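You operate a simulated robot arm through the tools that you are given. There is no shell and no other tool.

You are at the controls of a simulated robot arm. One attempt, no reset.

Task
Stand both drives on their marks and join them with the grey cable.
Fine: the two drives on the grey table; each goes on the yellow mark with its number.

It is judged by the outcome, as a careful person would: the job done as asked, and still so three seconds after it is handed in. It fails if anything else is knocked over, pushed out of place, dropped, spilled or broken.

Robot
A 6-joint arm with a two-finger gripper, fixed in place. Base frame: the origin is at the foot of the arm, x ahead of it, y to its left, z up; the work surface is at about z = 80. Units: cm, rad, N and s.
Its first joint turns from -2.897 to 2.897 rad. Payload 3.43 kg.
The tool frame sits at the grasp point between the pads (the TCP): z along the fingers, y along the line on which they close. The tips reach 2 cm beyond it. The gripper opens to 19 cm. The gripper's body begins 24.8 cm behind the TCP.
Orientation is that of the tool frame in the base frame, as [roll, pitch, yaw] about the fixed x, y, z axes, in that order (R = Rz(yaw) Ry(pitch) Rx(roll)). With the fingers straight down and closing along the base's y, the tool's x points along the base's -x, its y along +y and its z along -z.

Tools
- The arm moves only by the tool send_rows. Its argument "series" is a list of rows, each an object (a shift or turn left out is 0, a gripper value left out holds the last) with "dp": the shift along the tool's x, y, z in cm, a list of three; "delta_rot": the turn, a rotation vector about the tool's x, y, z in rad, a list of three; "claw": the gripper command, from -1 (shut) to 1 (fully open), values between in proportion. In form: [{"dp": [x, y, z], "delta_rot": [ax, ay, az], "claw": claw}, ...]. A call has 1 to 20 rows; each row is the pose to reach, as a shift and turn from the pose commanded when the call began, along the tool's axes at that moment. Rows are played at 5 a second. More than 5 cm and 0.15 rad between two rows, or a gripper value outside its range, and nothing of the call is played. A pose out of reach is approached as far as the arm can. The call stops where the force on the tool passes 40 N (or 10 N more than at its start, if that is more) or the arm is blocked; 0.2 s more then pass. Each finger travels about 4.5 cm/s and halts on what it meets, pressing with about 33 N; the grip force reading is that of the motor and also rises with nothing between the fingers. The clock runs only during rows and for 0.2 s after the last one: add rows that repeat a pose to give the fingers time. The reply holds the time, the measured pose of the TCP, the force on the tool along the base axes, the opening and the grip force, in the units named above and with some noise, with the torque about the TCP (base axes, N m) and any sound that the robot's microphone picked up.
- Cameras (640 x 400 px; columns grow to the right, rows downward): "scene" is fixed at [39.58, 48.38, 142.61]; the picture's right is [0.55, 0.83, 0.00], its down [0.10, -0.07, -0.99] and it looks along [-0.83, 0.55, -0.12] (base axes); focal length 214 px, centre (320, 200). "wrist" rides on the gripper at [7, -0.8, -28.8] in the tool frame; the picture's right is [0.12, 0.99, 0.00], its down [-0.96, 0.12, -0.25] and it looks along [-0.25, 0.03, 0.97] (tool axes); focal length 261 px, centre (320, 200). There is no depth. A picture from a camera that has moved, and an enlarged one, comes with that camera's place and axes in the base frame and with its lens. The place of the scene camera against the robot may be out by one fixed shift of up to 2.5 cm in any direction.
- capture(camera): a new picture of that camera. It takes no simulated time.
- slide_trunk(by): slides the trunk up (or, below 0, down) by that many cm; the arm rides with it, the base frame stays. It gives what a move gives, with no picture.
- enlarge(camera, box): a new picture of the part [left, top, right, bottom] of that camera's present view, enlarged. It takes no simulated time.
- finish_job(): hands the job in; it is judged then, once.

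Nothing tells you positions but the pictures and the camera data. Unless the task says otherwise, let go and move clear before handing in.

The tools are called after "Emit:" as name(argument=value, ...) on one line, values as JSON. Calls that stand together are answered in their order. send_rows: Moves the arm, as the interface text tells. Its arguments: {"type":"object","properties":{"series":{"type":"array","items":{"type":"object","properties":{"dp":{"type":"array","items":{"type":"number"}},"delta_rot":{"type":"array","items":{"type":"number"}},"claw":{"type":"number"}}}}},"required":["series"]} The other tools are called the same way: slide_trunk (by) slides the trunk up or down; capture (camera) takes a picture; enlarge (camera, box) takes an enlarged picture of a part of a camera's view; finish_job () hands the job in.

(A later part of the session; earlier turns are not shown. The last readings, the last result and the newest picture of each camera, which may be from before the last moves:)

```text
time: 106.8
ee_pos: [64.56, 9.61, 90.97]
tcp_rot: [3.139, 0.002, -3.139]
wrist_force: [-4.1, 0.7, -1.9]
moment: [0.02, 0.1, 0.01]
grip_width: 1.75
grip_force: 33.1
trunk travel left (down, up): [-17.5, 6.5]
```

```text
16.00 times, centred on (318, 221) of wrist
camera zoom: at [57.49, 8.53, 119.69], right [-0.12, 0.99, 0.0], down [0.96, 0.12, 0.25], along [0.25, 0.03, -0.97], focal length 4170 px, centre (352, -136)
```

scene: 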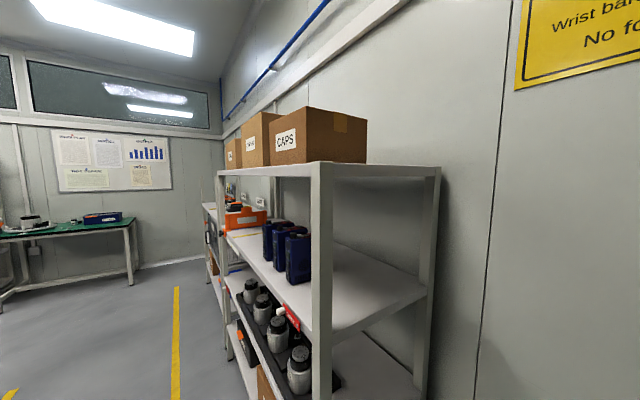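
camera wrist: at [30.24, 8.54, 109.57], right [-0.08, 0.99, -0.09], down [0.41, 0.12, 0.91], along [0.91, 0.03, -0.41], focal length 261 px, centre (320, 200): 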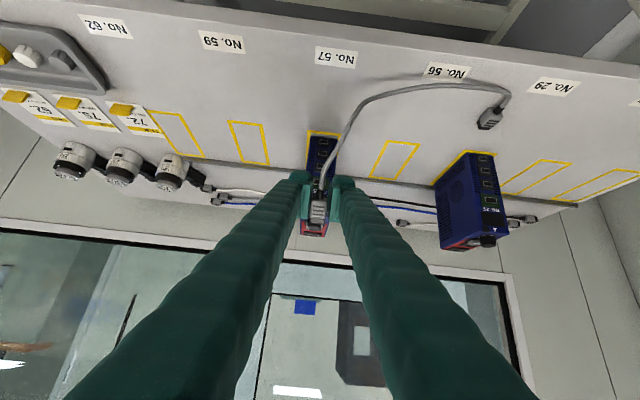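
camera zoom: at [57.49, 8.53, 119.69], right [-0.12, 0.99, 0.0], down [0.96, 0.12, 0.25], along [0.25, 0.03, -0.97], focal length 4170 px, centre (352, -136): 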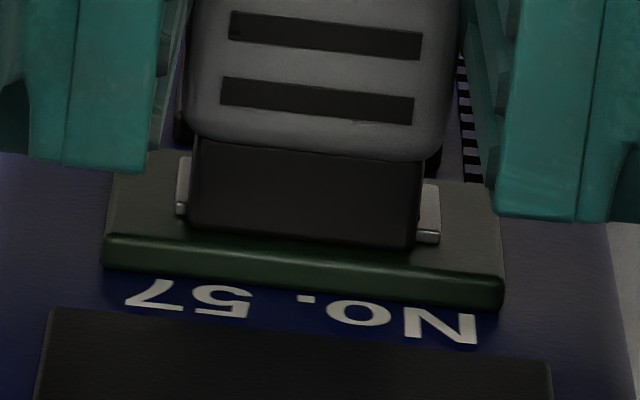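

The tip is centred on the green port within about 0.1 cm, but the drive just slides (~4 N) instead of the plug seating. There is a metal rail right behind the marks; I'll advance in small steps to see if the drive comes up against it and the plug then seats.

Emit:
send_rows(series=[{"dp": [-0.1, 0.03, 0]}, {"dp": [-0.2, 0.03, 0]}, {"dp": [-0.3, 0.03, 0]}, {"dp": [-0.3, 0.03, 0]}])

Emit:
capture(camera="wrist")

Emit:
enlarge(camera="wrist", box=[272, 200, 368, 370])

```text
time: 107.8
ee_pos: [64.74, 9.37, 91.07]
tcp_rot: [-3.141, 0.001, -3.139]
wrist_force: [-20.6, 1.7, 8.7]
moment: [0.03, 0.1, 0.01]
grip_width: 1.74
grip_force: 32.9
trunk travel left (down, up): [-17.5, 6.5]
```

```text
taken
camera wrist: at [57.67, 8.52, 119.78], right [-0.12, 0.99, 0.0], down [0.96, 0.12, 0.25], along [0.25, 0.03, -0.97], focal length 261 px, centre (320, 200)
```

wrist: 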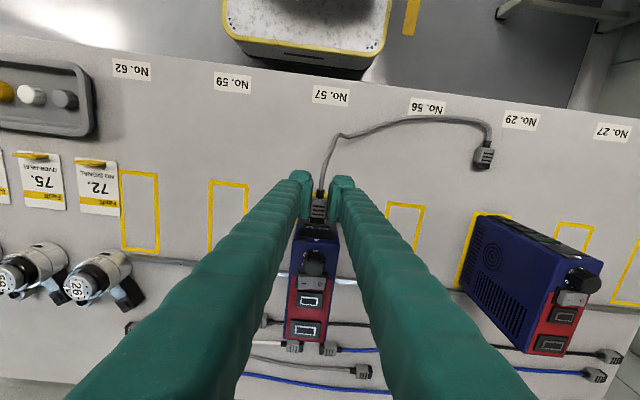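

```text
2.35 times, centred on (320, 285) of wrist
camera zoom: at [57.67, 8.52, 119.78], right [-0.12, 0.99, 0.0], down [0.96, 0.12, 0.25], along [0.25, 0.03, -0.97], focal length 613 px, centre (320, 0)
```

zoom: 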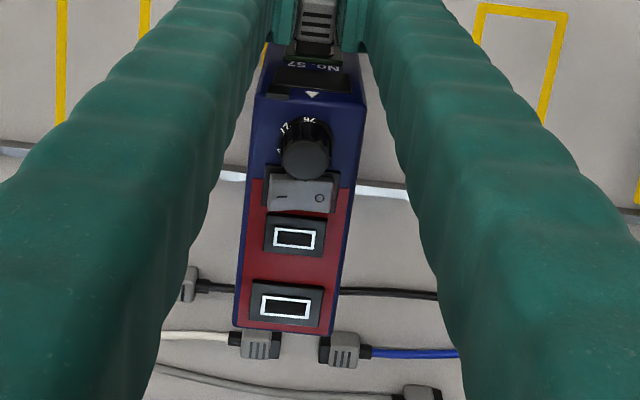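

The drive is now braced by the rail (20 N). I check the alignment before pressing a bit more.

Emit:
enlarge(camera="wrist", box=[304, 212, 332, 230])

Emit:
send_rows(series=[{"dp": [-0.05, 0, 0]}, {"dp": [-0.1, 0, 0]}, {"dp": [-0.1, 0, 0]}])

Emit:
enlarge(camera="wrist", box=[304, 212, 332, 230])

```text
16.00 times, centred on (318, 221) of wrist
camera zoom: at [57.67, 8.52, 119.78], right [-0.12, 0.99, 0.0], down [0.96, 0.12, 0.25], along [0.25, 0.03, -0.97], focal length 4170 px, centre (352, -136)
```

zoom: 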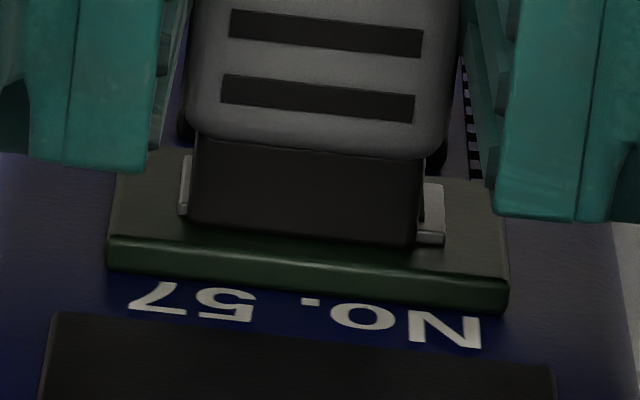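

```text
time: 108.7
ee_pos: [64.91, 9.41, 90.88]
tcp_rot: [-3.141, 0.002, -3.138]
wrist_force: [-20.8, 0.5, 8.8]
moment: [-0.01, 0.14, 0.02]
grip_width: 1.72
grip_force: 33.3
trunk travel left (down, up): [-17.5, 6.5]
```

```text
16.00 times, centred on (318, 221) of wrist
camera zoom: at [57.8, 8.5, 119.72], right [-0.12, 0.99, 0.0], down [0.96, 0.12, 0.25], along [0.25, 0.03, -0.97], focal length 4170 px, centre (352, -136)
```

zoom: 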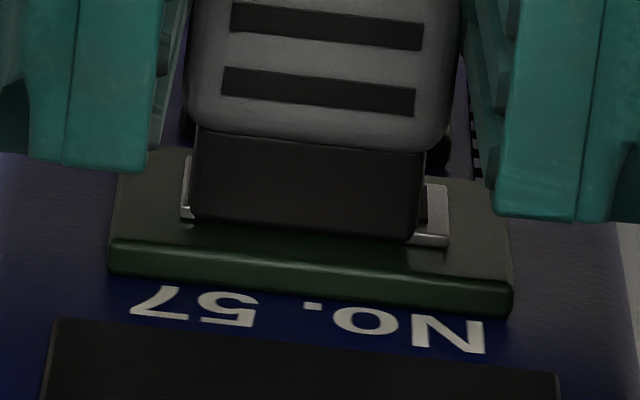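

Even braced at 21 N it hasn't seated, but the tip is ~0.08 cm off in y. I back off slightly, centre it exactly, and press again with a small vertical sweep.

Emit:
send_rows(series=[{"dp": [0.3, 0, 0]}, {"dp": [0.3, 0.08, 0.05]}, {"dp": [0.15, 0.08, 0.05]}, {"dp": [0.0, 0.08, 0.05]}, {"dp": [0, 0.08, 0.05]}])

Emit:
enlarge(camera="wrist", box=[304, 212, 332, 230])

```text
time: 109.8
ee_pos: [64.88, 9.61, 90.91]
tcp_rot: [-3.14, 0.001, -3.139]
wrist_force: [-15.6, -2.0, 5.0]
moment: [-0.09, 0.11, -0.07]
grip_width: 1.72
grip_force: 32.9
trunk travel left (down, up): [-17.5, 6.5]
```

```text
16.00 times, centred on (318, 221) of wrist
camera zoom: at [57.75, 8.61, 119.65], right [-0.12, 0.99, 0.0], down [0.96, 0.12, 0.25], along [0.25, 0.03, -0.97], focal length 4170 px, centre (352, -136)
```

zoom: 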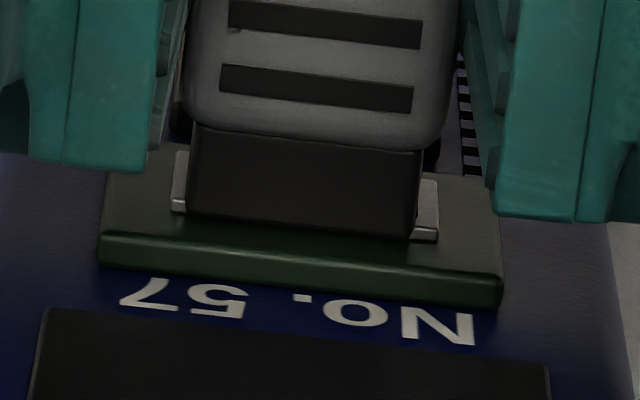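

Emit:
send_rows(series=[{"dp": [-0.02, 0.02, 0.05]}, {"dp": [-0.04, 0.02, 0.1]}, {"dp": [-0.06, 0.02, 0.15]}, {"dp": [-0.08, 0.02, 0.2]}, {"dp": [-0.1, 0.02, 0.25]}, {"dp": [-0.1, 0.02, 0.25]}])

Emit:
send_rows(series=[{"dp": [0.0, 0, -0.1]}, {"dp": [0.0, 0, -0.2]}, {"dp": [-0.02, 0, -0.3]}, {"dp": [-0.04, 0, -0.4]}, {"dp": [-0.06, 0, -0.45]}, {"dp": [-0.06, 0, -0.45]}])

Emit:
enlarge(camera="wrist", box=[304, 212, 332, 230])

```text
time: 111.2
ee_pos: [65.14, 9.45, 90.67]
tcp_rot: [-3.142, 0.002, -3.14]
wrist_force: [-20.4, 0.6, 7.5]
moment: [0.02, 0.14, 0.02]
grip_width: 1.74
grip_force: 32.8
trunk travel left (down, up): [-17.5, 6.5]
```

```text
time: 112.7
ee_pos: [65.13, 9.45, 91.19]
tcp_rot: [3.142, 0.002, -3.141]
wrist_force: [-3.6, -0.8, -1.9]
moment: [-0.02, 0.17, -0.04]
grip_width: 1.73
grip_force: 32.9
trunk travel left (down, up): [-17.5, 6.5]
```

```text
16.00 times, centred on (318, 221) of wrist
camera zoom: at [58.03, 8.64, 119.91], right [-0.12, 0.99, 0.0], down [0.96, 0.12, 0.25], along [0.25, 0.03, -0.97], focal length 4170 px, centre (352, -136)
```

zoom: 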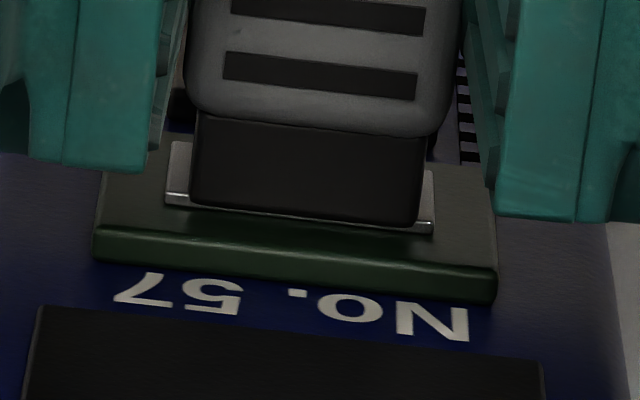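

No seating at the green port even when well aligned, and pressing harder would tip the drive, so I stop that. Retract and look at the plug and the ports again from above.

Emit:
send_rows(series=[{"dp": [0.5, 0, 0]}, {"dp": [1.5, 0, 0]}, {"dp": [2.5, 0, 0]}, {"dp": [2.5, 0, 0]}])

Emit:
capture(camera="wrist")

Emit:
enlarge(camera="wrist", box=[296, 300, 344, 350])

Emit:
enlarge(camera="wrist", box=[540, 300, 588, 360])

Emit:
enlarge(camera="wrist", box=[300, 195, 340, 250])

```text
time: 113.7
ee_pos: [62.72, 9.44, 91.22]
tcp_rot: [3.141, 0.002, -3.14]
wrist_force: [-0.3, -0.3, 0.1]
moment: [0.0, 0.02, -0.03]
grip_width: 1.74
grip_force: 33.0
trunk travel left (down, up): [-17.5, 6.5]
```

```text
taken
camera wrist: at [55.56, 8.59, 119.93], right [-0.12, 0.99, 0.0], down [0.96, 0.12, 0.25], along [0.25, 0.03, -0.97], focal length 261 px, centre (320, 200)
```

wrist: 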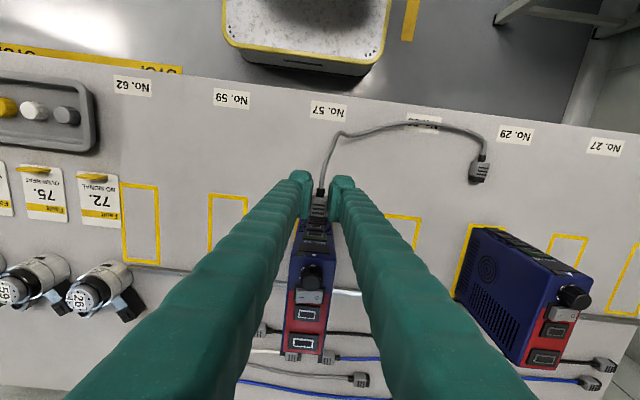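

```text
8.00 times, centred on (320, 325) of wrist
camera zoom: at [55.56, 8.59, 119.93], right [-0.12, 0.99, 0.0], down [0.96, 0.12, 0.25], along [0.25, 0.03, -0.97], focal length 2085 px, centre (320, -800)
```

zoom: 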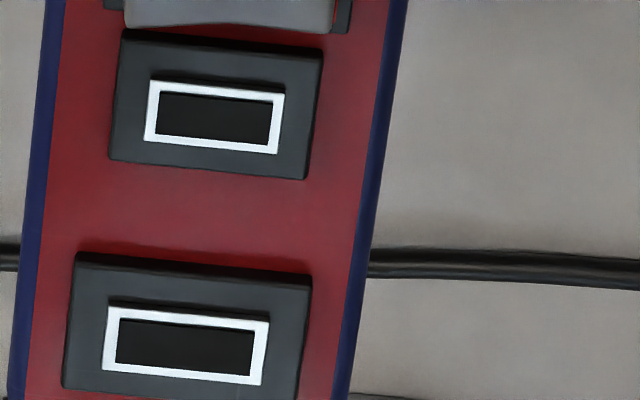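

```text
6.67 times, centred on (564, 330) of wrist
camera zoom: at [55.56, 8.59, 119.93], right [-0.12, 0.99, 0.0], down [0.96, 0.12, 0.25], along [0.25, 0.03, -0.97], focal length 1738 px, centre (-1307, -667)
```

zoom: 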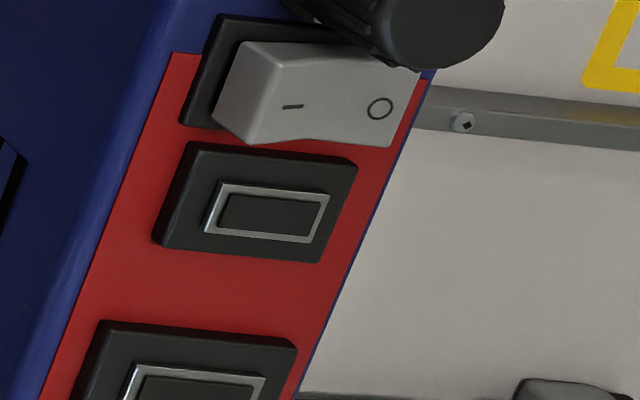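

```text
7.27 times, centred on (320, 222) of wrist
camera zoom: at [55.56, 8.59, 119.93], right [-0.12, 0.99, 0.0], down [0.96, 0.12, 0.25], along [0.25, 0.03, -0.97], focal length 1896 px, centre (320, 36)
```

zoom: 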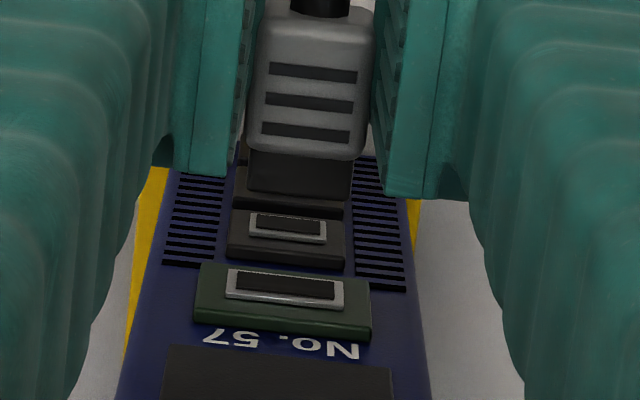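

I'll try the uppermost black port (about 3.1 cm below the green one) with just a light touch to see whether the plug takes there.

Emit:
send_rows(series=[{"dp": [0, 0.03, 1.8]}, {"dp": [0, 0.03, 3.6]}, {"dp": [-0.8, 0.03, 3.6]}, {"dp": [-1.6, 0.03, 3.6]}, {"dp": [-2.0, 0.03, 3.6]}, {"dp": [-2.0, 0.03, 3.6]}])

Emit:
enlarge(camera="wrist", box=[292, 195, 348, 235])

```text
time: 115.0
ee_pos: [64.63, 9.49, 87.57]
tcp_rot: [-3.14, 0.003, -3.138]
wrist_force: [0.6, 0.0, 0.0]
moment: [0.01, 0.0, -0.02]
grip_width: 1.72
grip_force: 33.0
trunk travel left (down, up): [-17.5, 6.5]
```

```text
10.00 times, centred on (320, 215) of wrist
camera zoom: at [57.54, 8.65, 116.26], right [-0.12, 0.99, 0.0], down [0.96, 0.12, 0.25], along [0.25, 0.03, -0.97], focal length 2606 px, centre (320, 50)
```

zoom: 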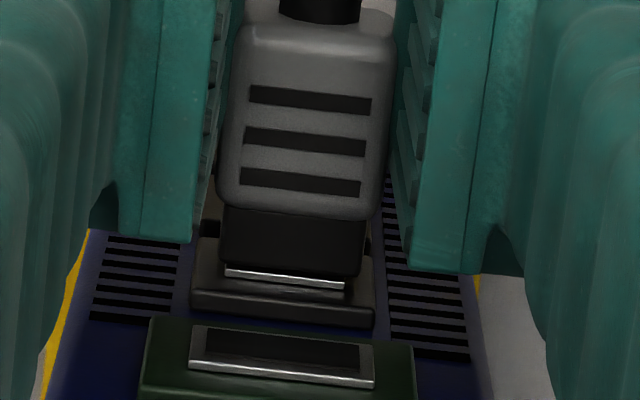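

Emit:
send_rows(series=[{"dp": [-0.1, 0, 0]}, {"dp": [-0.2, 0, 0]}, {"dp": [-0.3, 0, 0]}, {"dp": [-0.4, 0, 0]}, {"dp": [-0.4, 0, 0]}])

Emit:
enlarge(camera="wrist", box=[292, 195, 348, 235])

```text
time: 116.2
ee_pos: [64.82, 9.63, 87.53]
tcp_rot: [3.141, -0.001, -3.14]
wrist_force: [-24.2, -3.1, 3.8]
moment: [-0.04, 0.45, -0.02]
grip_width: 1.76
grip_force: 33.1
trunk travel left (down, up): [-17.5, 6.5]
```

```text
10.00 times, centred on (320, 215) of wrist
camera zoom: at [57.81, 8.67, 116.31], right [-0.12, 0.99, 0.0], down [0.96, 0.12, 0.25], along [0.25, 0.03, -0.97], focal length 2606 px, centre (320, 50)
```

zoom: 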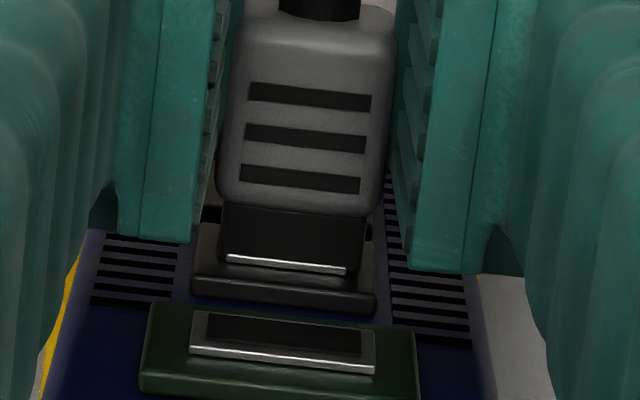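

Not there either. I back away and look closely at the green port for depth cues.

Emit:
send_rows(series=[{"dp": [0.5, 0, 0]}, {"dp": [1.5, 0, 0]}, {"dp": [2.5, 0, 0]}, {"dp": [2.5, 0, 0]}])

Emit:
enlarge(camera="wrist", box=[306, 228, 334, 246])

Emit:
enlarge(camera="wrist", box=[306, 240, 334, 258])

Emit:
enlarge(camera="wrist", box=[470, 150, 498, 185])

```text
time: 117.2
ee_pos: [62.55, 9.5, 87.51]
tcp_rot: [3.141, 0.002, -3.141]
wrist_force: [-0.6, 0.0, -4.2]
moment: [-0.01, 0.07, 0.01]
grip_width: 1.72
grip_force: 33.5
trunk travel left (down, up): [-17.5, 6.5]
```

```text
16.00 times, centred on (320, 237) of wrist
camera zoom: at [55.46, 8.73, 116.28], right [-0.12, 0.99, 0.0], down [0.96, 0.12, 0.25], along [0.25, 0.03, -0.97], focal length 4170 px, centre (320, -392)
```

zoom: 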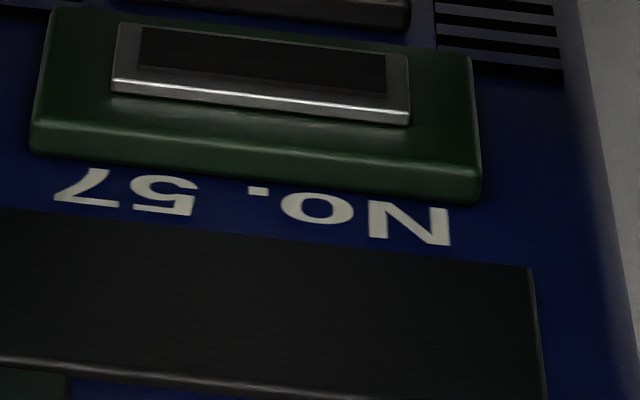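

```text
16.00 times, centred on (320, 249) of wrist
camera zoom: at [55.46, 8.73, 116.28], right [-0.12, 0.99, 0.0], down [0.96, 0.12, 0.25], along [0.25, 0.03, -0.97], focal length 4170 px, centre (320, -584)
```

zoom: 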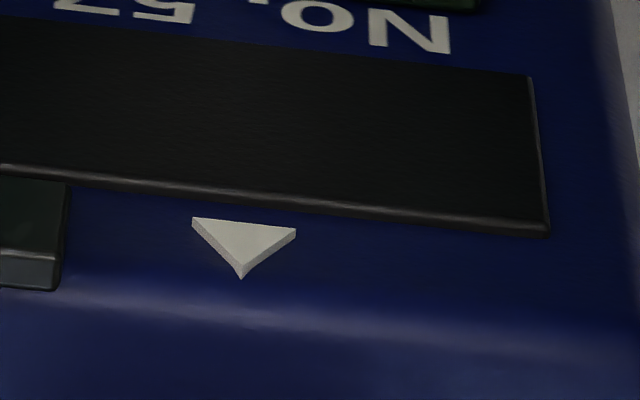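

```text
11.43 times, centred on (484, 168) of wrist
camera zoom: at [55.46, 8.73, 116.28], right [-0.12, 0.99, 0.0], down [0.96, 0.12, 0.25], along [0.25, 0.03, -0.97], focal length 2979 px, centre (-1554, 571)
```

zoom: 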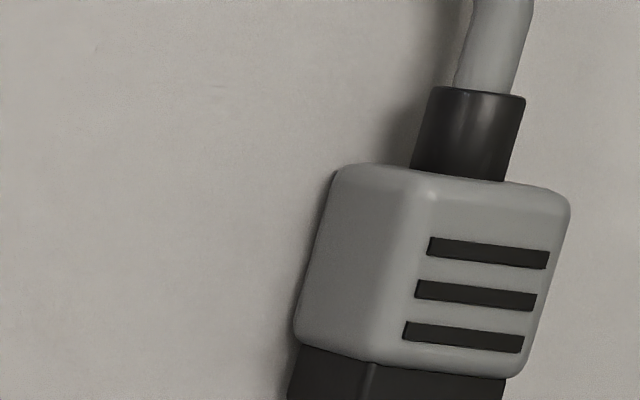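

Emit:
enlarge(camera="wrist", box=[292, 185, 348, 225])

Emit:
capture(camera="wrist")

```text
10.00 times, centred on (320, 205) of wrist
camera zoom: at [55.46, 8.73, 116.28], right [-0.12, 0.99, 0.0], down [0.96, 0.12, 0.25], along [0.25, 0.03, -0.97], focal length 2606 px, centre (320, 150)
```

zoom: 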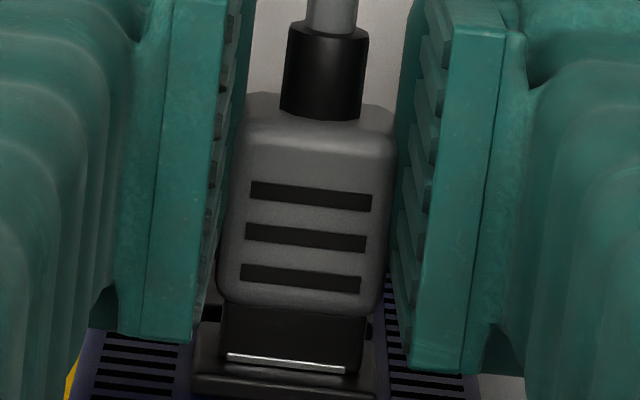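

```text
taken
camera wrist: at [55.46, 8.73, 116.28], right [-0.12, 0.99, 0.0], down [0.96, 0.12, 0.25], along [0.25, 0.03, -0.97], focal length 261 px, centre (320, 200)
```

wrist: 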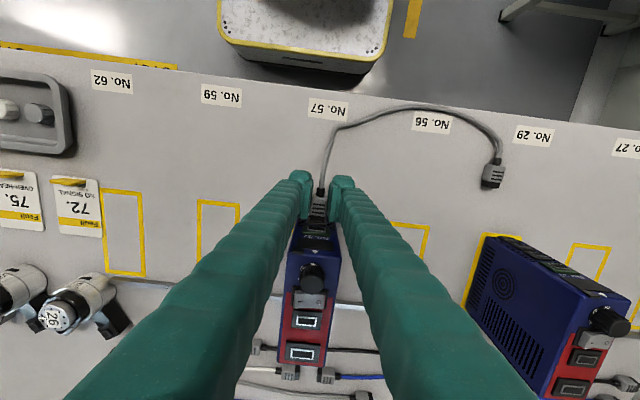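

Interesting: the drive followed the plug back when I retracted, so the plug is actually holding in the black port. I'll pull a little more to check how firmly it's seated.

Emit:
send_rows(series=[{"dp": [0.2, 0, 0]}, {"dp": [0.4, 0, 0]}, {"dp": [0.4, 0, 0]}])

Emit:
enlarge(camera="wrist", box=[292, 185, 348, 225])

Emit:
capture(camera="wrist")

```text
time: 118.0
ee_pos: [62.07, 9.67, 87.49]
tcp_rot: [-3.141, 0.001, -3.139]
wrist_force: [2.1, -0.1, -2.0]
moment: [0.01, -0.34, 0.0]
grip_width: 1.72
grip_force: 32.7
trunk travel left (down, up): [-17.5, 6.5]
```

```text
10.00 times, centred on (320, 205) of wrist
camera zoom: at [55.06, 8.7, 116.25], right [-0.12, 0.99, 0.0], down [0.96, 0.12, 0.25], along [0.25, 0.03, -0.97], focal length 2606 px, centre (320, 150)
```

zoom: 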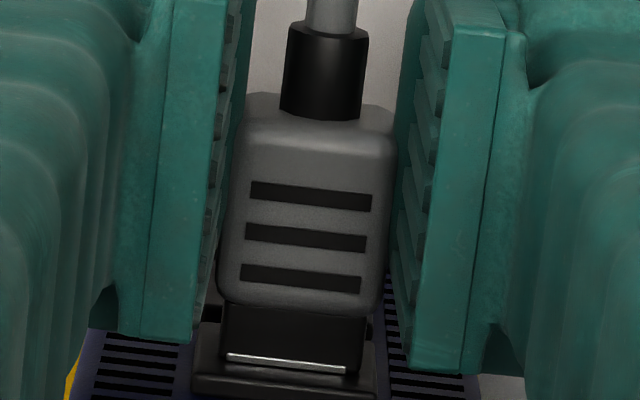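

```text
taken
camera wrist: at [55.06, 8.7, 116.25], right [-0.12, 0.99, 0.0], down [0.96, 0.12, 0.25], along [0.25, 0.03, -0.97], focal length 261 px, centre (320, 200)
```

wrist: 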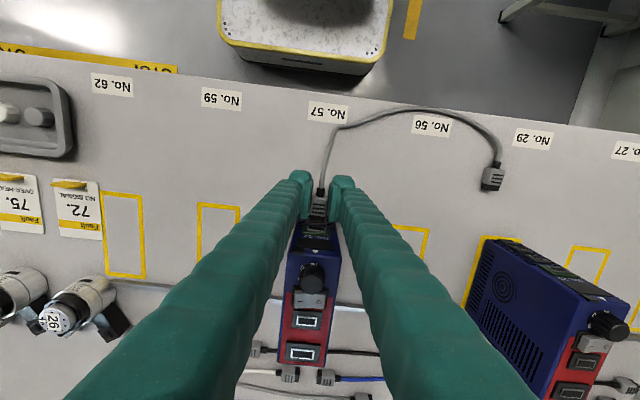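

The plug is firmly attached to drive 57's upper black port (the drive moves with it). Drive 57 is now about 1.65 cm too far toward the base, so while still holding the plug I push it gently back onto its mark.

Emit:
send_rows(series=[{"dp": [-0.4, 0, 0]}, {"dp": [-0.8, 0, 0]}, {"dp": [-1.2, 0, 0]}, {"dp": [-1.55, 0, 0]}, {"dp": [-1.55, 0, 0]}])

Emit:
capture(camera="wrist")

Emit:
enlarge(camera="wrist", box=[292, 185, 348, 225])

```text
time: 119.2
ee_pos: [63.67, 9.63, 87.58]
tcp_rot: [-3.141, 0.002, -3.14]
wrist_force: [-0.4, -0.1, -4.3]
moment: [-0.01, 0.15, 0.02]
grip_width: 1.77
grip_force: 33.0
trunk travel left (down, up): [-17.5, 6.5]
```

```text
taken
camera wrist: at [56.58, 8.66, 116.27], right [-0.12, 0.99, 0.0], down [0.96, 0.12, 0.25], along [0.25, 0.03, -0.97], focal length 261 px, centre (320, 200)
```

wrist: 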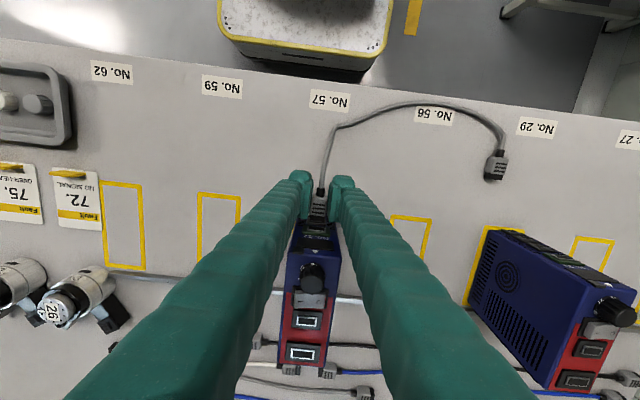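

```text
10.00 times, centred on (320, 205) of wrist
camera zoom: at [56.58, 8.66, 116.27], right [-0.12, 0.99, 0.0], down [0.96, 0.12, 0.25], along [0.25, 0.03, -0.97], focal length 2606 px, centre (320, 150)
```

zoom: 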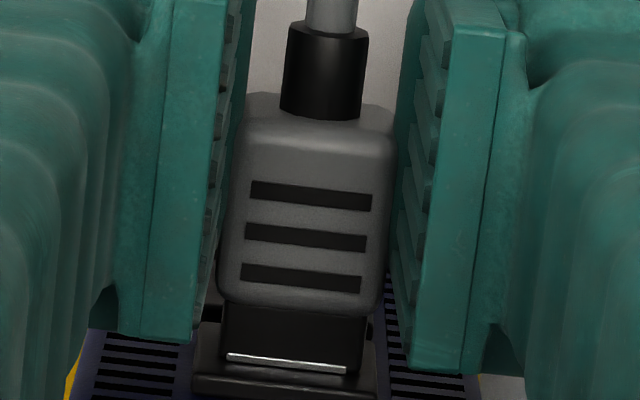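

The tool carries about half the drive's weight (Fz −4.3 N), so the front is slightly lifted. I lower gently until the load is gone, then release.

Emit:
send_rows(series=[{"dp": [0, 0, 0.05]}, {"dp": [0, 0, 0.1]}, {"dp": [0, 0, 0.15]}, {"dp": [0, 0, 0.15]}])

```text
time: 120.2
ee_pos: [63.77, 9.61, 87.42]
tcp_rot: [3.139, 0.003, -3.14]
wrist_force: [-3.3, 0.6, 21.4]
moment: [0.01, -0.56, 0.0]
grip_width: 1.69
grip_force: 33.0
trunk travel left (down, up): [-17.5, 6.5]
```

Emit:
send_rows(series=[{"dp": [0, 0, -0.05]}, {"dp": [0, 0, -0.1]}, {"dp": [0, 0, -0.1]}])

```text
time: 121.0
ee_pos: [63.64, 9.67, 87.35]
tcp_rot: [3.14, 0.004, -3.138]
wrist_force: [-6.8, 2.2, 18.4]
moment: [0.01, -0.19, -0.01]
grip_width: 1.74
grip_force: 32.8
trunk travel left (down, up): [-17.5, 6.5]
```

Emit:
send_rows(series=[{"dp": [0.03, 0, -0.08]}, {"dp": [0.05, 0, -0.15]}, {"dp": [0.05, 0, -0.15]}])

Emit:
enlarge(camera="wrist", box=[292, 185, 348, 225])

```text
time: 121.8
ee_pos: [63.75, 9.7, 87.52]
tcp_rot: [3.141, 0.001, -3.14]
wrist_force: [-0.2, -0.1, -7.8]
moment: [-0.01, 0.61, -0.03]
grip_width: 1.71
grip_force: 32.8
trunk travel left (down, up): [-17.5, 6.5]
```

```text
10.00 times, centred on (320, 205) of wrist
camera zoom: at [56.65, 8.71, 116.24], right [-0.12, 0.99, 0.0], down [0.96, 0.12, 0.25], along [0.25, 0.03, -0.97], focal length 2606 px, centre (320, 150)
```

zoom: 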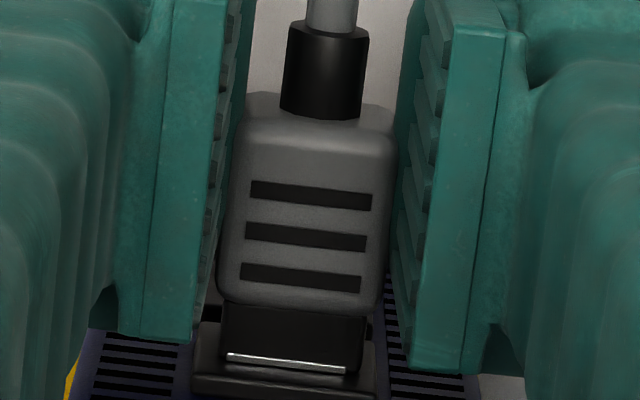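

The connection is rigid (it can even lift the drive's front). I lower a hair to neutral and open the fingers slightly.

Emit:
send_rows(series=[{"dp": [0, 0, 0.06]}, {"dp": [0, 0, 0.06], "claw": -0.8}, {"dp": [0, 0, 0.06], "claw": -0.7}, {"dp": [0, 0, 0.06], "claw": -0.6}, {"dp": [0, 0, 0.06], "claw": -0.6}, {"dp": [0, 0, 0.06], "claw": -0.6}])

Emit:
capture(camera="wrist")

Emit:
enlarge(camera="wrist", box=[292, 185, 348, 225])

```text
time: 123.2
ee_pos: [63.67, 9.65, 87.51]
tcp_rot: [3.141, 0.003, -3.14]
wrist_force: [-0.6, 0.3, -0.1]
moment: [0.03, 0.01, -0.01]
grip_width: 3.81
grip_force: 0.1
trunk travel left (down, up): [-17.5, 6.5]
```

```text
taken
camera wrist: at [56.63, 8.72, 116.28], right [-0.12, 0.99, 0.0], down [0.96, 0.12, 0.25], along [0.25, 0.03, -0.97], focal length 261 px, centre (320, 200)
```

wrist: 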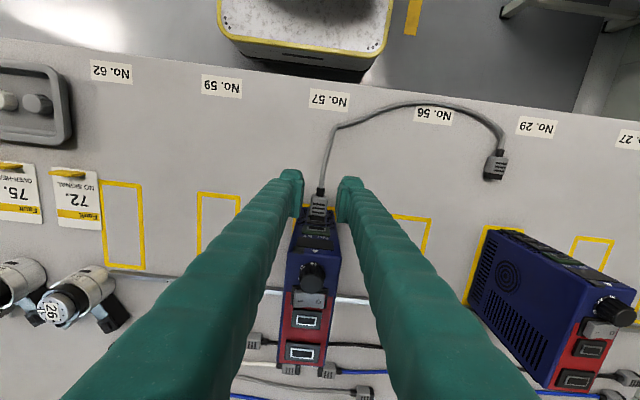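

```text
10.00 times, centred on (320, 205) of wrist
camera zoom: at [56.63, 8.72, 116.28], right [-0.12, 0.99, 0.0], down [0.96, 0.12, 0.25], along [0.25, 0.03, -0.97], focal length 2606 px, centre (320, 150)
```

zoom: 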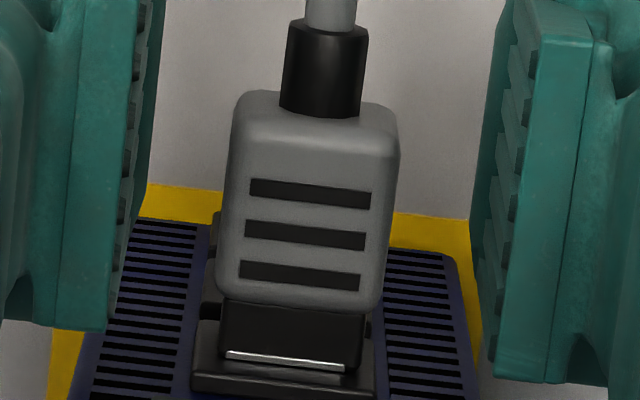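

The plug stays in drive 57's black port on its own. I rise clear and go to the other plug, near (58, 32.4).

Emit:
send_rows(series=[{"dp": [0, 0, -2]}, {"dp": [0, 0, -5]}, {"dp": [0.5, 0, -8]}, {"dp": [2, 3, -10], "claw": -0.47}, {"dp": [4, 7, -10]}, {"dp": [6, 11, -10]}, {"dp": [7.5, 15, -10]}, {"dp": [7.5, 19, -10]}, {"dp": [7.5, 22, -10]}, {"dp": [7.5, 22.8, -10]}, {"dp": [7.5, 22.8, -10]}])

Emit:
capture(camera="wrist")

Emit:
enlarge(camera="wrist", box=[272, 140, 368, 230])

Emit:
enlarge(camera="wrist", box=[100, 150, 240, 250])

```text
time: 125.7
ee_pos: [56.16, 32.45, 97.5]
tcp_rot: [3.141, 0.002, -3.139]
wrist_force: [0.5, 0.2, 0.4]
moment: [-0.01, 0.03, 0.02]
grip_width: 5.04
grip_force: 0.1
trunk travel left (down, up): [-17.5, 6.5]
```

```text
taken
camera wrist: at [49.02, 31.52, 126.28], right [-0.12, 0.99, 0.0], down [0.96, 0.12, 0.25], along [0.25, 0.03, -0.97], focal length 261 px, centre (320, 200)
```

wrist: 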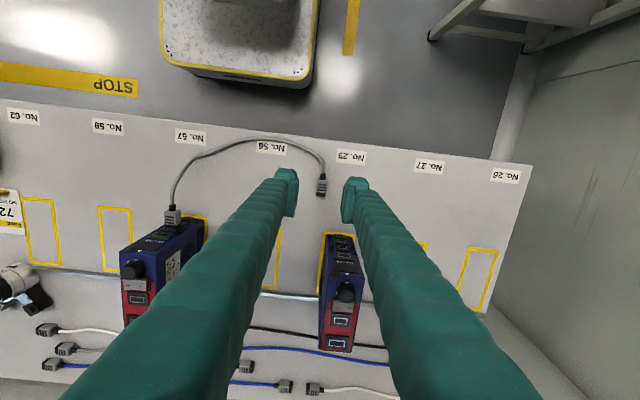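

```text
4.44 times, centred on (320, 185) of wrist
camera zoom: at [49.02, 31.52, 126.28], right [-0.12, 0.99, 0.0], down [0.96, 0.12, 0.25], along [0.25, 0.03, -0.97], focal length 1158 px, centre (320, 267)
```

zoom: 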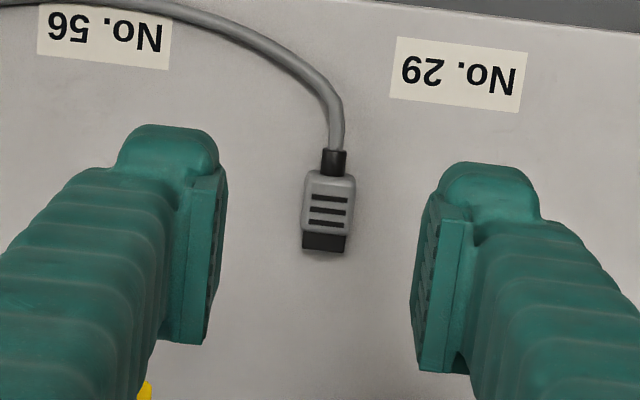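

```text
4.00 times, centred on (170, 200) of wrist
camera zoom: at [49.02, 31.52, 126.28], right [-0.12, 0.99, 0.0], down [0.96, 0.12, 0.25], along [0.25, 0.03, -0.97], focal length 1043 px, centre (920, 200)
```

zoom: 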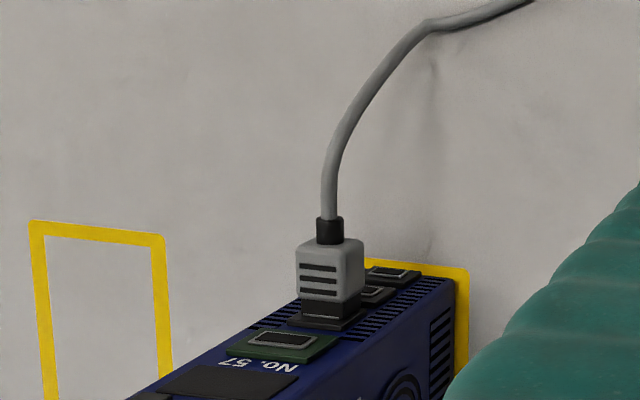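

Plug 1 is visibly seated in drive 57. Plug 2's body centre is at (57.9, 32.97), flat and pointing +x. I align and descend to just off the table.

Emit:
send_rows(series=[{"dp": [-0.3, 0.52, 0]}, {"dp": [-0.3, 0.52, 4]}, {"dp": [-0.3, 0.52, 8]}, {"dp": [-0.3, 0.52, 11.5]}, {"dp": [-0.3, 0.52, 14.4]}, {"dp": [-0.3, 0.52, 15.2]}, {"dp": [-0.3, 0.52, 15.2]}])

Emit:
enlarge(camera="wrist", box=[272, 150, 368, 240])

```text
time: 127.2
ee_pos: [56.42, 33.04, 82.5]
tcp_rot: [-3.141, 0.002, -3.139]
wrist_force: [0.2, 0.2, 0.2]
moment: [0.0, -0.03, 0.0]
grip_width: 5.02
grip_force: 0.0
trunk travel left (down, up): [-17.5, 6.5]
```

```text
4.44 times, centred on (320, 195) of wrist
camera zoom: at [49.33, 32.14, 111.16], right [-0.12, 0.99, 0.0], down [0.96, 0.12, 0.25], along [0.25, 0.03, -0.97], focal length 1158 px, centre (320, 222)
```

zoom: 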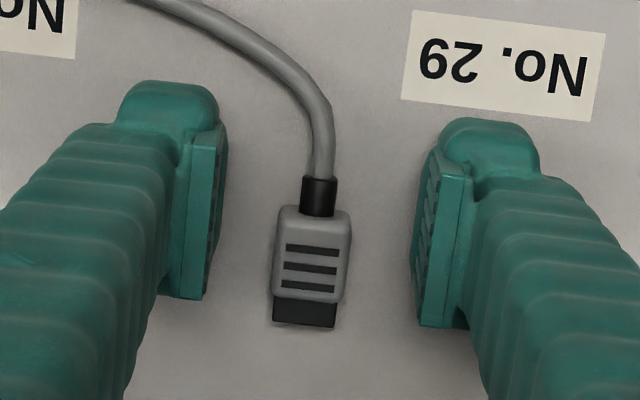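

Emit:
send_rows(series=[{"dp": [0, -0.2, 0.2]}, {"dp": [0, -0.2, 0.35]}, {"dp": [0, -0.2, 0.35]}])

Emit:
send_rows(series=[{"dp": [0, 0, 0.05], "claw": -0.6}, {"dp": [0, 0, 0.05], "claw": -0.7}, {"dp": [0, 0, 0.05], "claw": -0.75}, {"dp": [0, 0, 0.05], "claw": -0.77}, {"dp": [0, 0, 0.05], "claw": -0.77}])

Emit:
enlarge(camera="wrist", box=[272, 150, 368, 240])

```text
time: 128.1
ee_pos: [56.44, 32.71, 82.06]
tcp_rot: [-3.142, 0.001, -3.14]
wrist_force: [-0.4, 0.0, 0.2]
moment: [0.04, -0.03, 0.01]
grip_width: 5.02
grip_force: 0.1
trunk travel left (down, up): [-17.5, 6.5]
```

```text
time: 129.2
ee_pos: [56.43, 32.72, 81.97]
tcp_rot: [3.142, 0.001, -3.141]
wrist_force: [0.0, 0.2, 0.4]
moment: [0.01, 0.0, 0.01]
grip_width: 2.19
grip_force: 0.0
trunk travel left (down, up): [-17.5, 6.5]
```

```text
4.44 times, centred on (320, 195) of wrist
camera zoom: at [49.33, 31.79, 110.74], right [-0.12, 0.99, 0.0], down [0.96, 0.12, 0.25], along [0.25, 0.03, -0.97], focal length 1158 px, centre (320, 222)
```

zoom: 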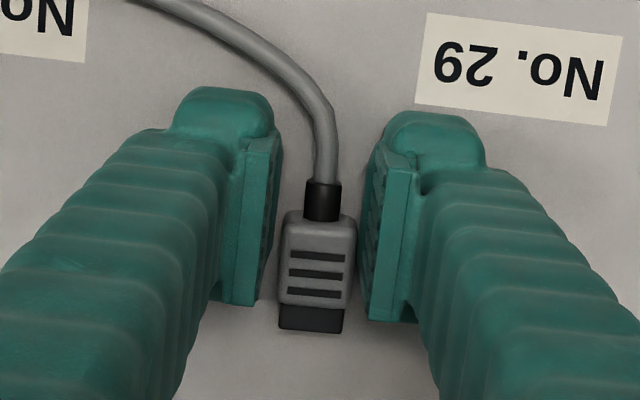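

Centred as in the earlier successful grasp. Closing in fine increments.

Emit:
send_rows(series=[{"dp": [0, 0, 0], "claw": -0.79}, {"dp": [0, 0, 0], "claw": -0.8}, {"dp": [0, 0, 0], "claw": -0.81}, {"dp": [0, 0, 0], "claw": -0.82}, {"dp": [0, 0, 0], "claw": -0.83}, {"dp": [0, 0, 0], "claw": -0.84}, {"dp": [0, 0, 0], "claw": -0.85}, {"dp": [0, 0, 0], "claw": -0.85}])

Emit:
enlarge(camera="wrist", box=[272, 150, 368, 240])

```text
time: 131.1
ee_pos: [56.38, 32.66, 81.94]
tcp_rot: [-3.141, 0.001, -3.139]
wrist_force: [0.9, -0.3, 0.3]
moment: [0.01, -0.03, 0.03]
grip_width: 1.73
grip_force: 33.4
trunk travel left (down, up): [-17.5, 6.5]
```

```text
4.44 times, centred on (320, 195) of wrist
camera zoom: at [49.33, 31.79, 110.73], right [-0.12, 0.99, 0.0], down [0.96, 0.12, 0.25], along [0.25, 0.03, -0.97], focal length 1158 px, centre (320, 222)
```

zoom: 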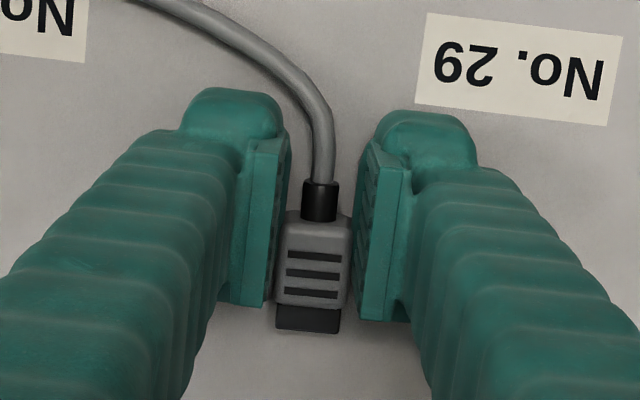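

Held at 1.73 cm. Lift to the black port height (plug centre ≈86.5), shift to y≈37.46 and stop short of drive 29.

Emit:
send_rows(series=[{"dp": [0, 0, -1], "claw": -1}, {"dp": [0, 0, -3]}, {"dp": [0, 0, -5.7]}, {"dp": [-1, 2, -5.7]}, {"dp": [-3, 4, -5.7]}, {"dp": [-4.6, 4.76, -5.7]}, {"dp": [-5.2, 4.76, -5.7]}, {"dp": [-5.2, 4.76, -5.7]}])

Emit:
enlarge(camera="wrist", box=[292, 195, 348, 235])

Emit:
capture(camera="wrist")

```text
time: 132.8
ee_pos: [61.61, 37.29, 87.71]
tcp_rot: [3.141, 0.002, -3.139]
wrist_force: [0.0, -0.5, -0.5]
moment: [0.03, -0.01, -0.02]
grip_width: 1.75
grip_force: 32.8
trunk travel left (down, up): [-17.5, 6.5]
```

```text
10.00 times, centred on (320, 215) of wrist
camera zoom: at [54.58, 36.47, 116.39], right [-0.12, 0.99, 0.0], down [0.96, 0.12, 0.25], along [0.25, 0.03, -0.97], focal length 2606 px, centre (320, 50)
```

zoom: 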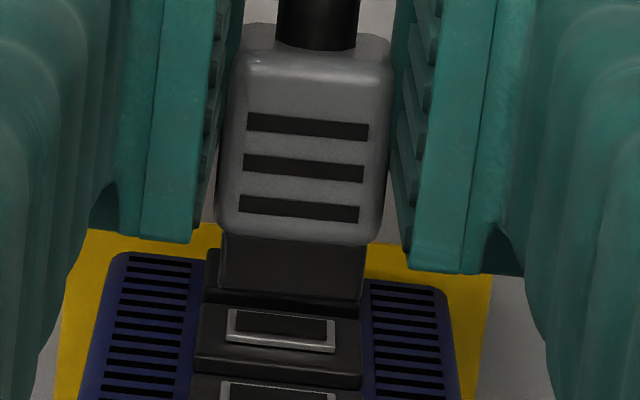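

```text
taken
camera wrist: at [54.58, 36.47, 116.39], right [-0.12, 0.99, 0.0], down [0.96, 0.12, 0.25], along [0.25, 0.03, -0.97], focal length 261 px, centre (320, 200)
```

wrist: 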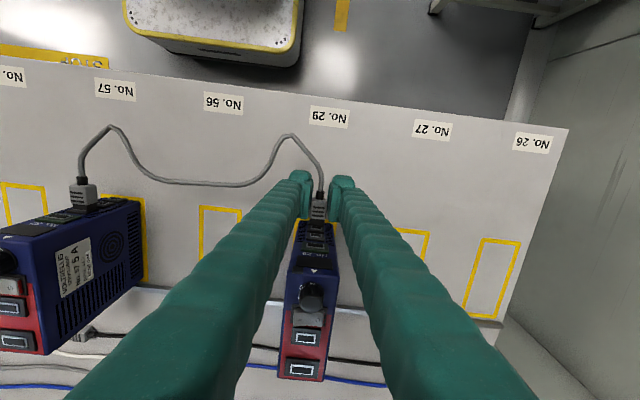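

Emit:
enlarge(camera="wrist", box=[292, 215, 348, 255])

```text
10.00 times, centred on (320, 235) of wrist
camera zoom: at [54.58, 36.47, 116.39], right [-0.12, 0.99, 0.0], down [0.96, 0.12, 0.25], along [0.25, 0.03, -0.97], focal length 2606 px, centre (320, -150)
```

zoom: 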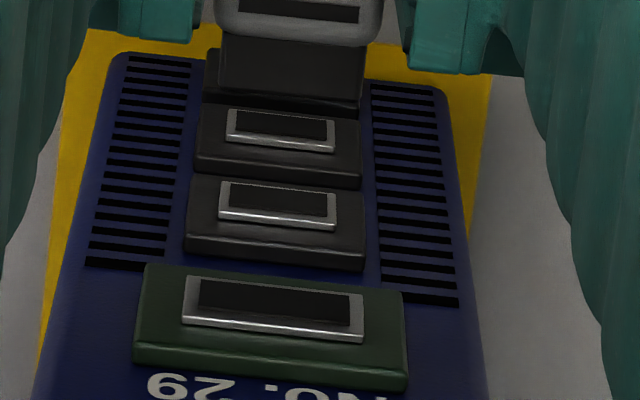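

Aligned: port centre ≈ (66.7, 37.44, 86.5), tip at x≈64.9. I advance 1.7 cm, then creep.

Emit:
send_rows(series=[{"dp": [-0.6, 0.04, -0.03]}, {"dp": [-1.2, 0.04, -0.03]}, {"dp": [-1.6, 0.04, -0.03]}, {"dp": [-1.6, 0.04, -0.03]}])

Emit:
enlarge(camera="wrist", box=[292, 195, 348, 235])

```text
time: 133.8
ee_pos: [63.28, 37.49, 87.75]
tcp_rot: [3.14, 0.002, -3.14]
wrist_force: [-0.2, -0.6, 0.9]
moment: [0.0, 0.02, 0.03]
grip_width: 1.76
grip_force: 33.4
trunk travel left (down, up): [-17.5, 6.5]
```

```text
10.00 times, centred on (320, 215) of wrist
camera zoom: at [56.13, 36.59, 116.4], right [-0.12, 0.99, 0.0], down [0.96, 0.12, 0.25], along [0.25, 0.03, -0.97], focal length 2606 px, centre (320, 50)
```

zoom: 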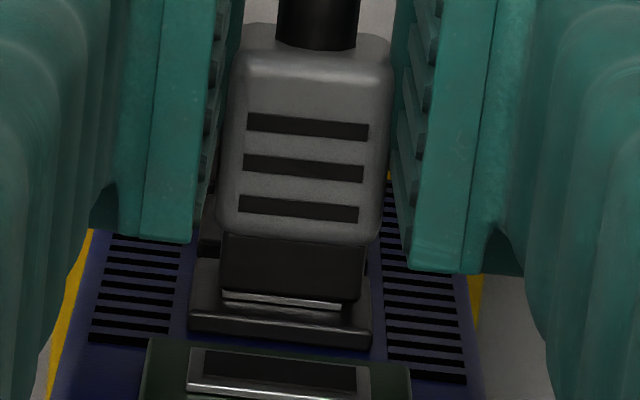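

Emit:
send_rows(series=[{"dp": [-0.1, 0.02, 0]}, {"dp": [-0.2, 0.02, 0]}, {"dp": [-0.3, 0.02, 0]}, {"dp": [-0.3, 0.02, 0]}])

Emit:
enlarge(camera="wrist", box=[292, 195, 348, 235])

```text
time: 134.8
ee_pos: [63.52, 37.65, 87.66]
tcp_rot: [3.14, 0.002, -3.139]
wrist_force: [-3.0, 0.2, 1.2]
moment: [-0.01, 0.02, -0.01]
grip_width: 1.73
grip_force: 33.0
trunk travel left (down, up): [-17.5, 6.5]
```

```text
10.00 times, centred on (320, 215) of wrist
camera zoom: at [56.38, 36.65, 116.43], right [-0.12, 0.99, 0.0], down [0.96, 0.12, 0.25], along [0.25, 0.03, -0.97], focal length 2606 px, centre (320, 50)
```

zoom: 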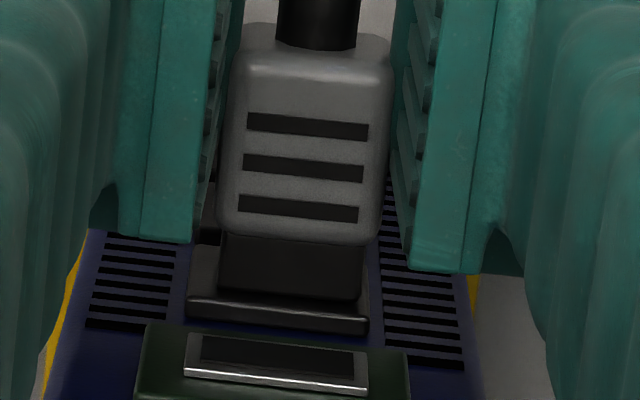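

Light contact (3 N). I retract 0.4 cm to check whether the plug has taken.

Emit:
send_rows(series=[{"dp": [0.2, 0, 0]}, {"dp": [0.4, 0, 0]}, {"dp": [0.4, 0, 0]}])

Emit:
enlarge(camera="wrist", box=[292, 195, 348, 235])

```text
time: 135.7
ee_pos: [63.09, 37.59, 87.56]
tcp_rot: [3.141, 0.002, -3.141]
wrist_force: [0.5, 0.1, 0.3]
moment: [0.0, 0.01, 0.03]
grip_width: 1.71
grip_force: 33.3
trunk travel left (down, up): [-17.5, 6.5]
```

```text
10.00 times, centred on (320, 215) of wrist
camera zoom: at [55.99, 36.63, 116.41], right [-0.12, 0.99, 0.0], down [0.96, 0.12, 0.25], along [0.25, 0.03, -0.97], focal length 2606 px, centre (320, 50)
```

zoom: 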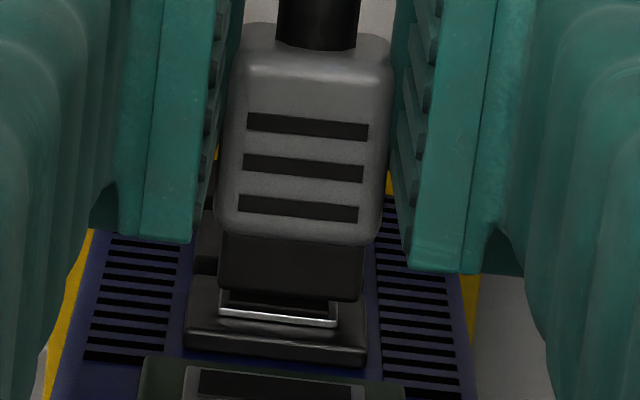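

Not taken yet at 3 N — on drive 57 it took when the drive was braced by the rail and pressed. I do the same here: slide drive 29 back to the rail, then press.

Emit:
send_rows(series=[{"dp": [-0.3, 0, 0]}, {"dp": [-0.6, 0, 0]}, {"dp": [-0.9, 0, 0]}, {"dp": [-1.2, 0, 0]}, {"dp": [-1.35, 0, 0]}, {"dp": [-1.35, 0, 0]}])

Emit:
enlarge(camera="wrist", box=[292, 195, 348, 235])

```text
time: 137.1
ee_pos: [64.38, 37.64, 87.81]
tcp_rot: [-3.141, 0.002, -3.139]
wrist_force: [-4.4, -0.9, 0.6]
moment: [-0.04, 0.0, 0.02]
grip_width: 1.7
grip_force: 33.0
trunk travel left (down, up): [-17.5, 6.5]
```

```text
10.00 times, centred on (320, 215) of wrist
camera zoom: at [57.31, 36.64, 116.48], right [-0.12, 0.99, 0.0], down [0.96, 0.12, 0.25], along [0.25, 0.03, -0.97], focal length 2606 px, centre (320, 50)
```

zoom: 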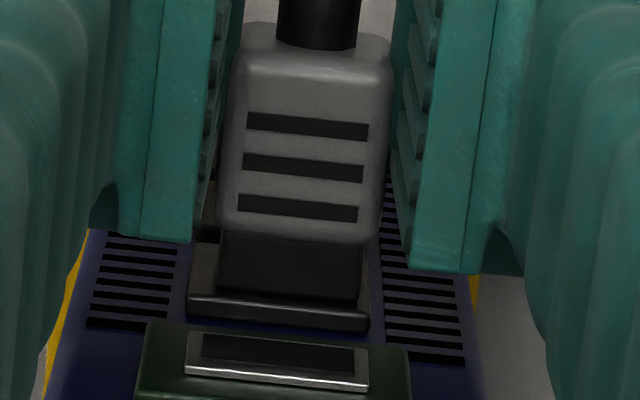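

Emit:
send_rows(series=[{"dp": [0.2, -0.05, 0.1]}, {"dp": [0.2, -0.05, 0.2]}, {"dp": [0, -0.05, 0.2]}, {"dp": [-0.2, -0.05, 0.2]}, {"dp": [-0.35, -0.05, 0.2]}, {"dp": [-0.5, -0.05, 0.2]}, {"dp": [-0.5, -0.05, 0.2]}])

Emit:
enlarge(camera="wrist", box=[292, 195, 348, 235])

```text
time: 138.7
ee_pos: [64.89, 37.34, 87.37]
tcp_rot: [-3.141, 0.0, -3.138]
wrist_force: [-24.2, 4.1, 5.5]
moment: [0.03, 0.17, 0.09]
grip_width: 1.79
grip_force: 32.7
trunk travel left (down, up): [-17.5, 6.5]
```

```text
10.00 times, centred on (320, 215) of wrist
camera zoom: at [57.73, 36.51, 116.21], right [-0.12, 0.99, 0.0], down [0.96, 0.12, 0.25], along [0.25, 0.03, -0.97], focal length 2606 px, centre (320, 50)
```

zoom: 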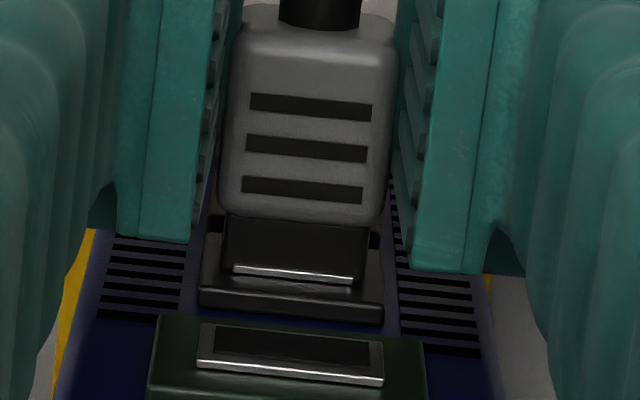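

Same appearance as on drive 57 (rim bar now over the tip, −24 N). I pull back a little to verify it has taken.

Emit:
send_rows(series=[{"dp": [0.2, 0, 0]}, {"dp": [0.5, 0, 0]}, {"dp": [0.8, 0, 0]}, {"dp": [0.8, 0, 0]}])

Emit:
enlarge(camera="wrist", box=[292, 195, 348, 235])

```text
time: 139.7
ee_pos: [64.21, 37.5, 87.38]
tcp_rot: [3.14, 0.003, -3.14]
wrist_force: [0.4, 0.3, 0.1]
moment: [0.06, 0.0, 0.02]
grip_width: 1.72
grip_force: 32.4
trunk travel left (down, up): [-17.5, 6.5]
```

```text
10.00 times, centred on (320, 215) of wrist
camera zoom: at [57.05, 36.55, 116.21], right [-0.12, 0.99, 0.0], down [0.96, 0.12, 0.25], along [0.25, 0.03, -0.97], focal length 2606 px, centre (320, 50)
```

zoom: 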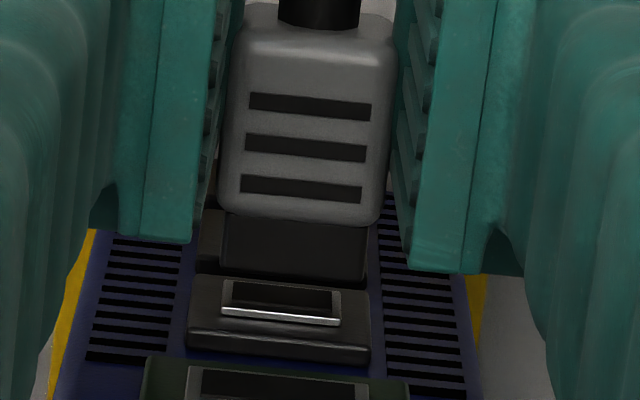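

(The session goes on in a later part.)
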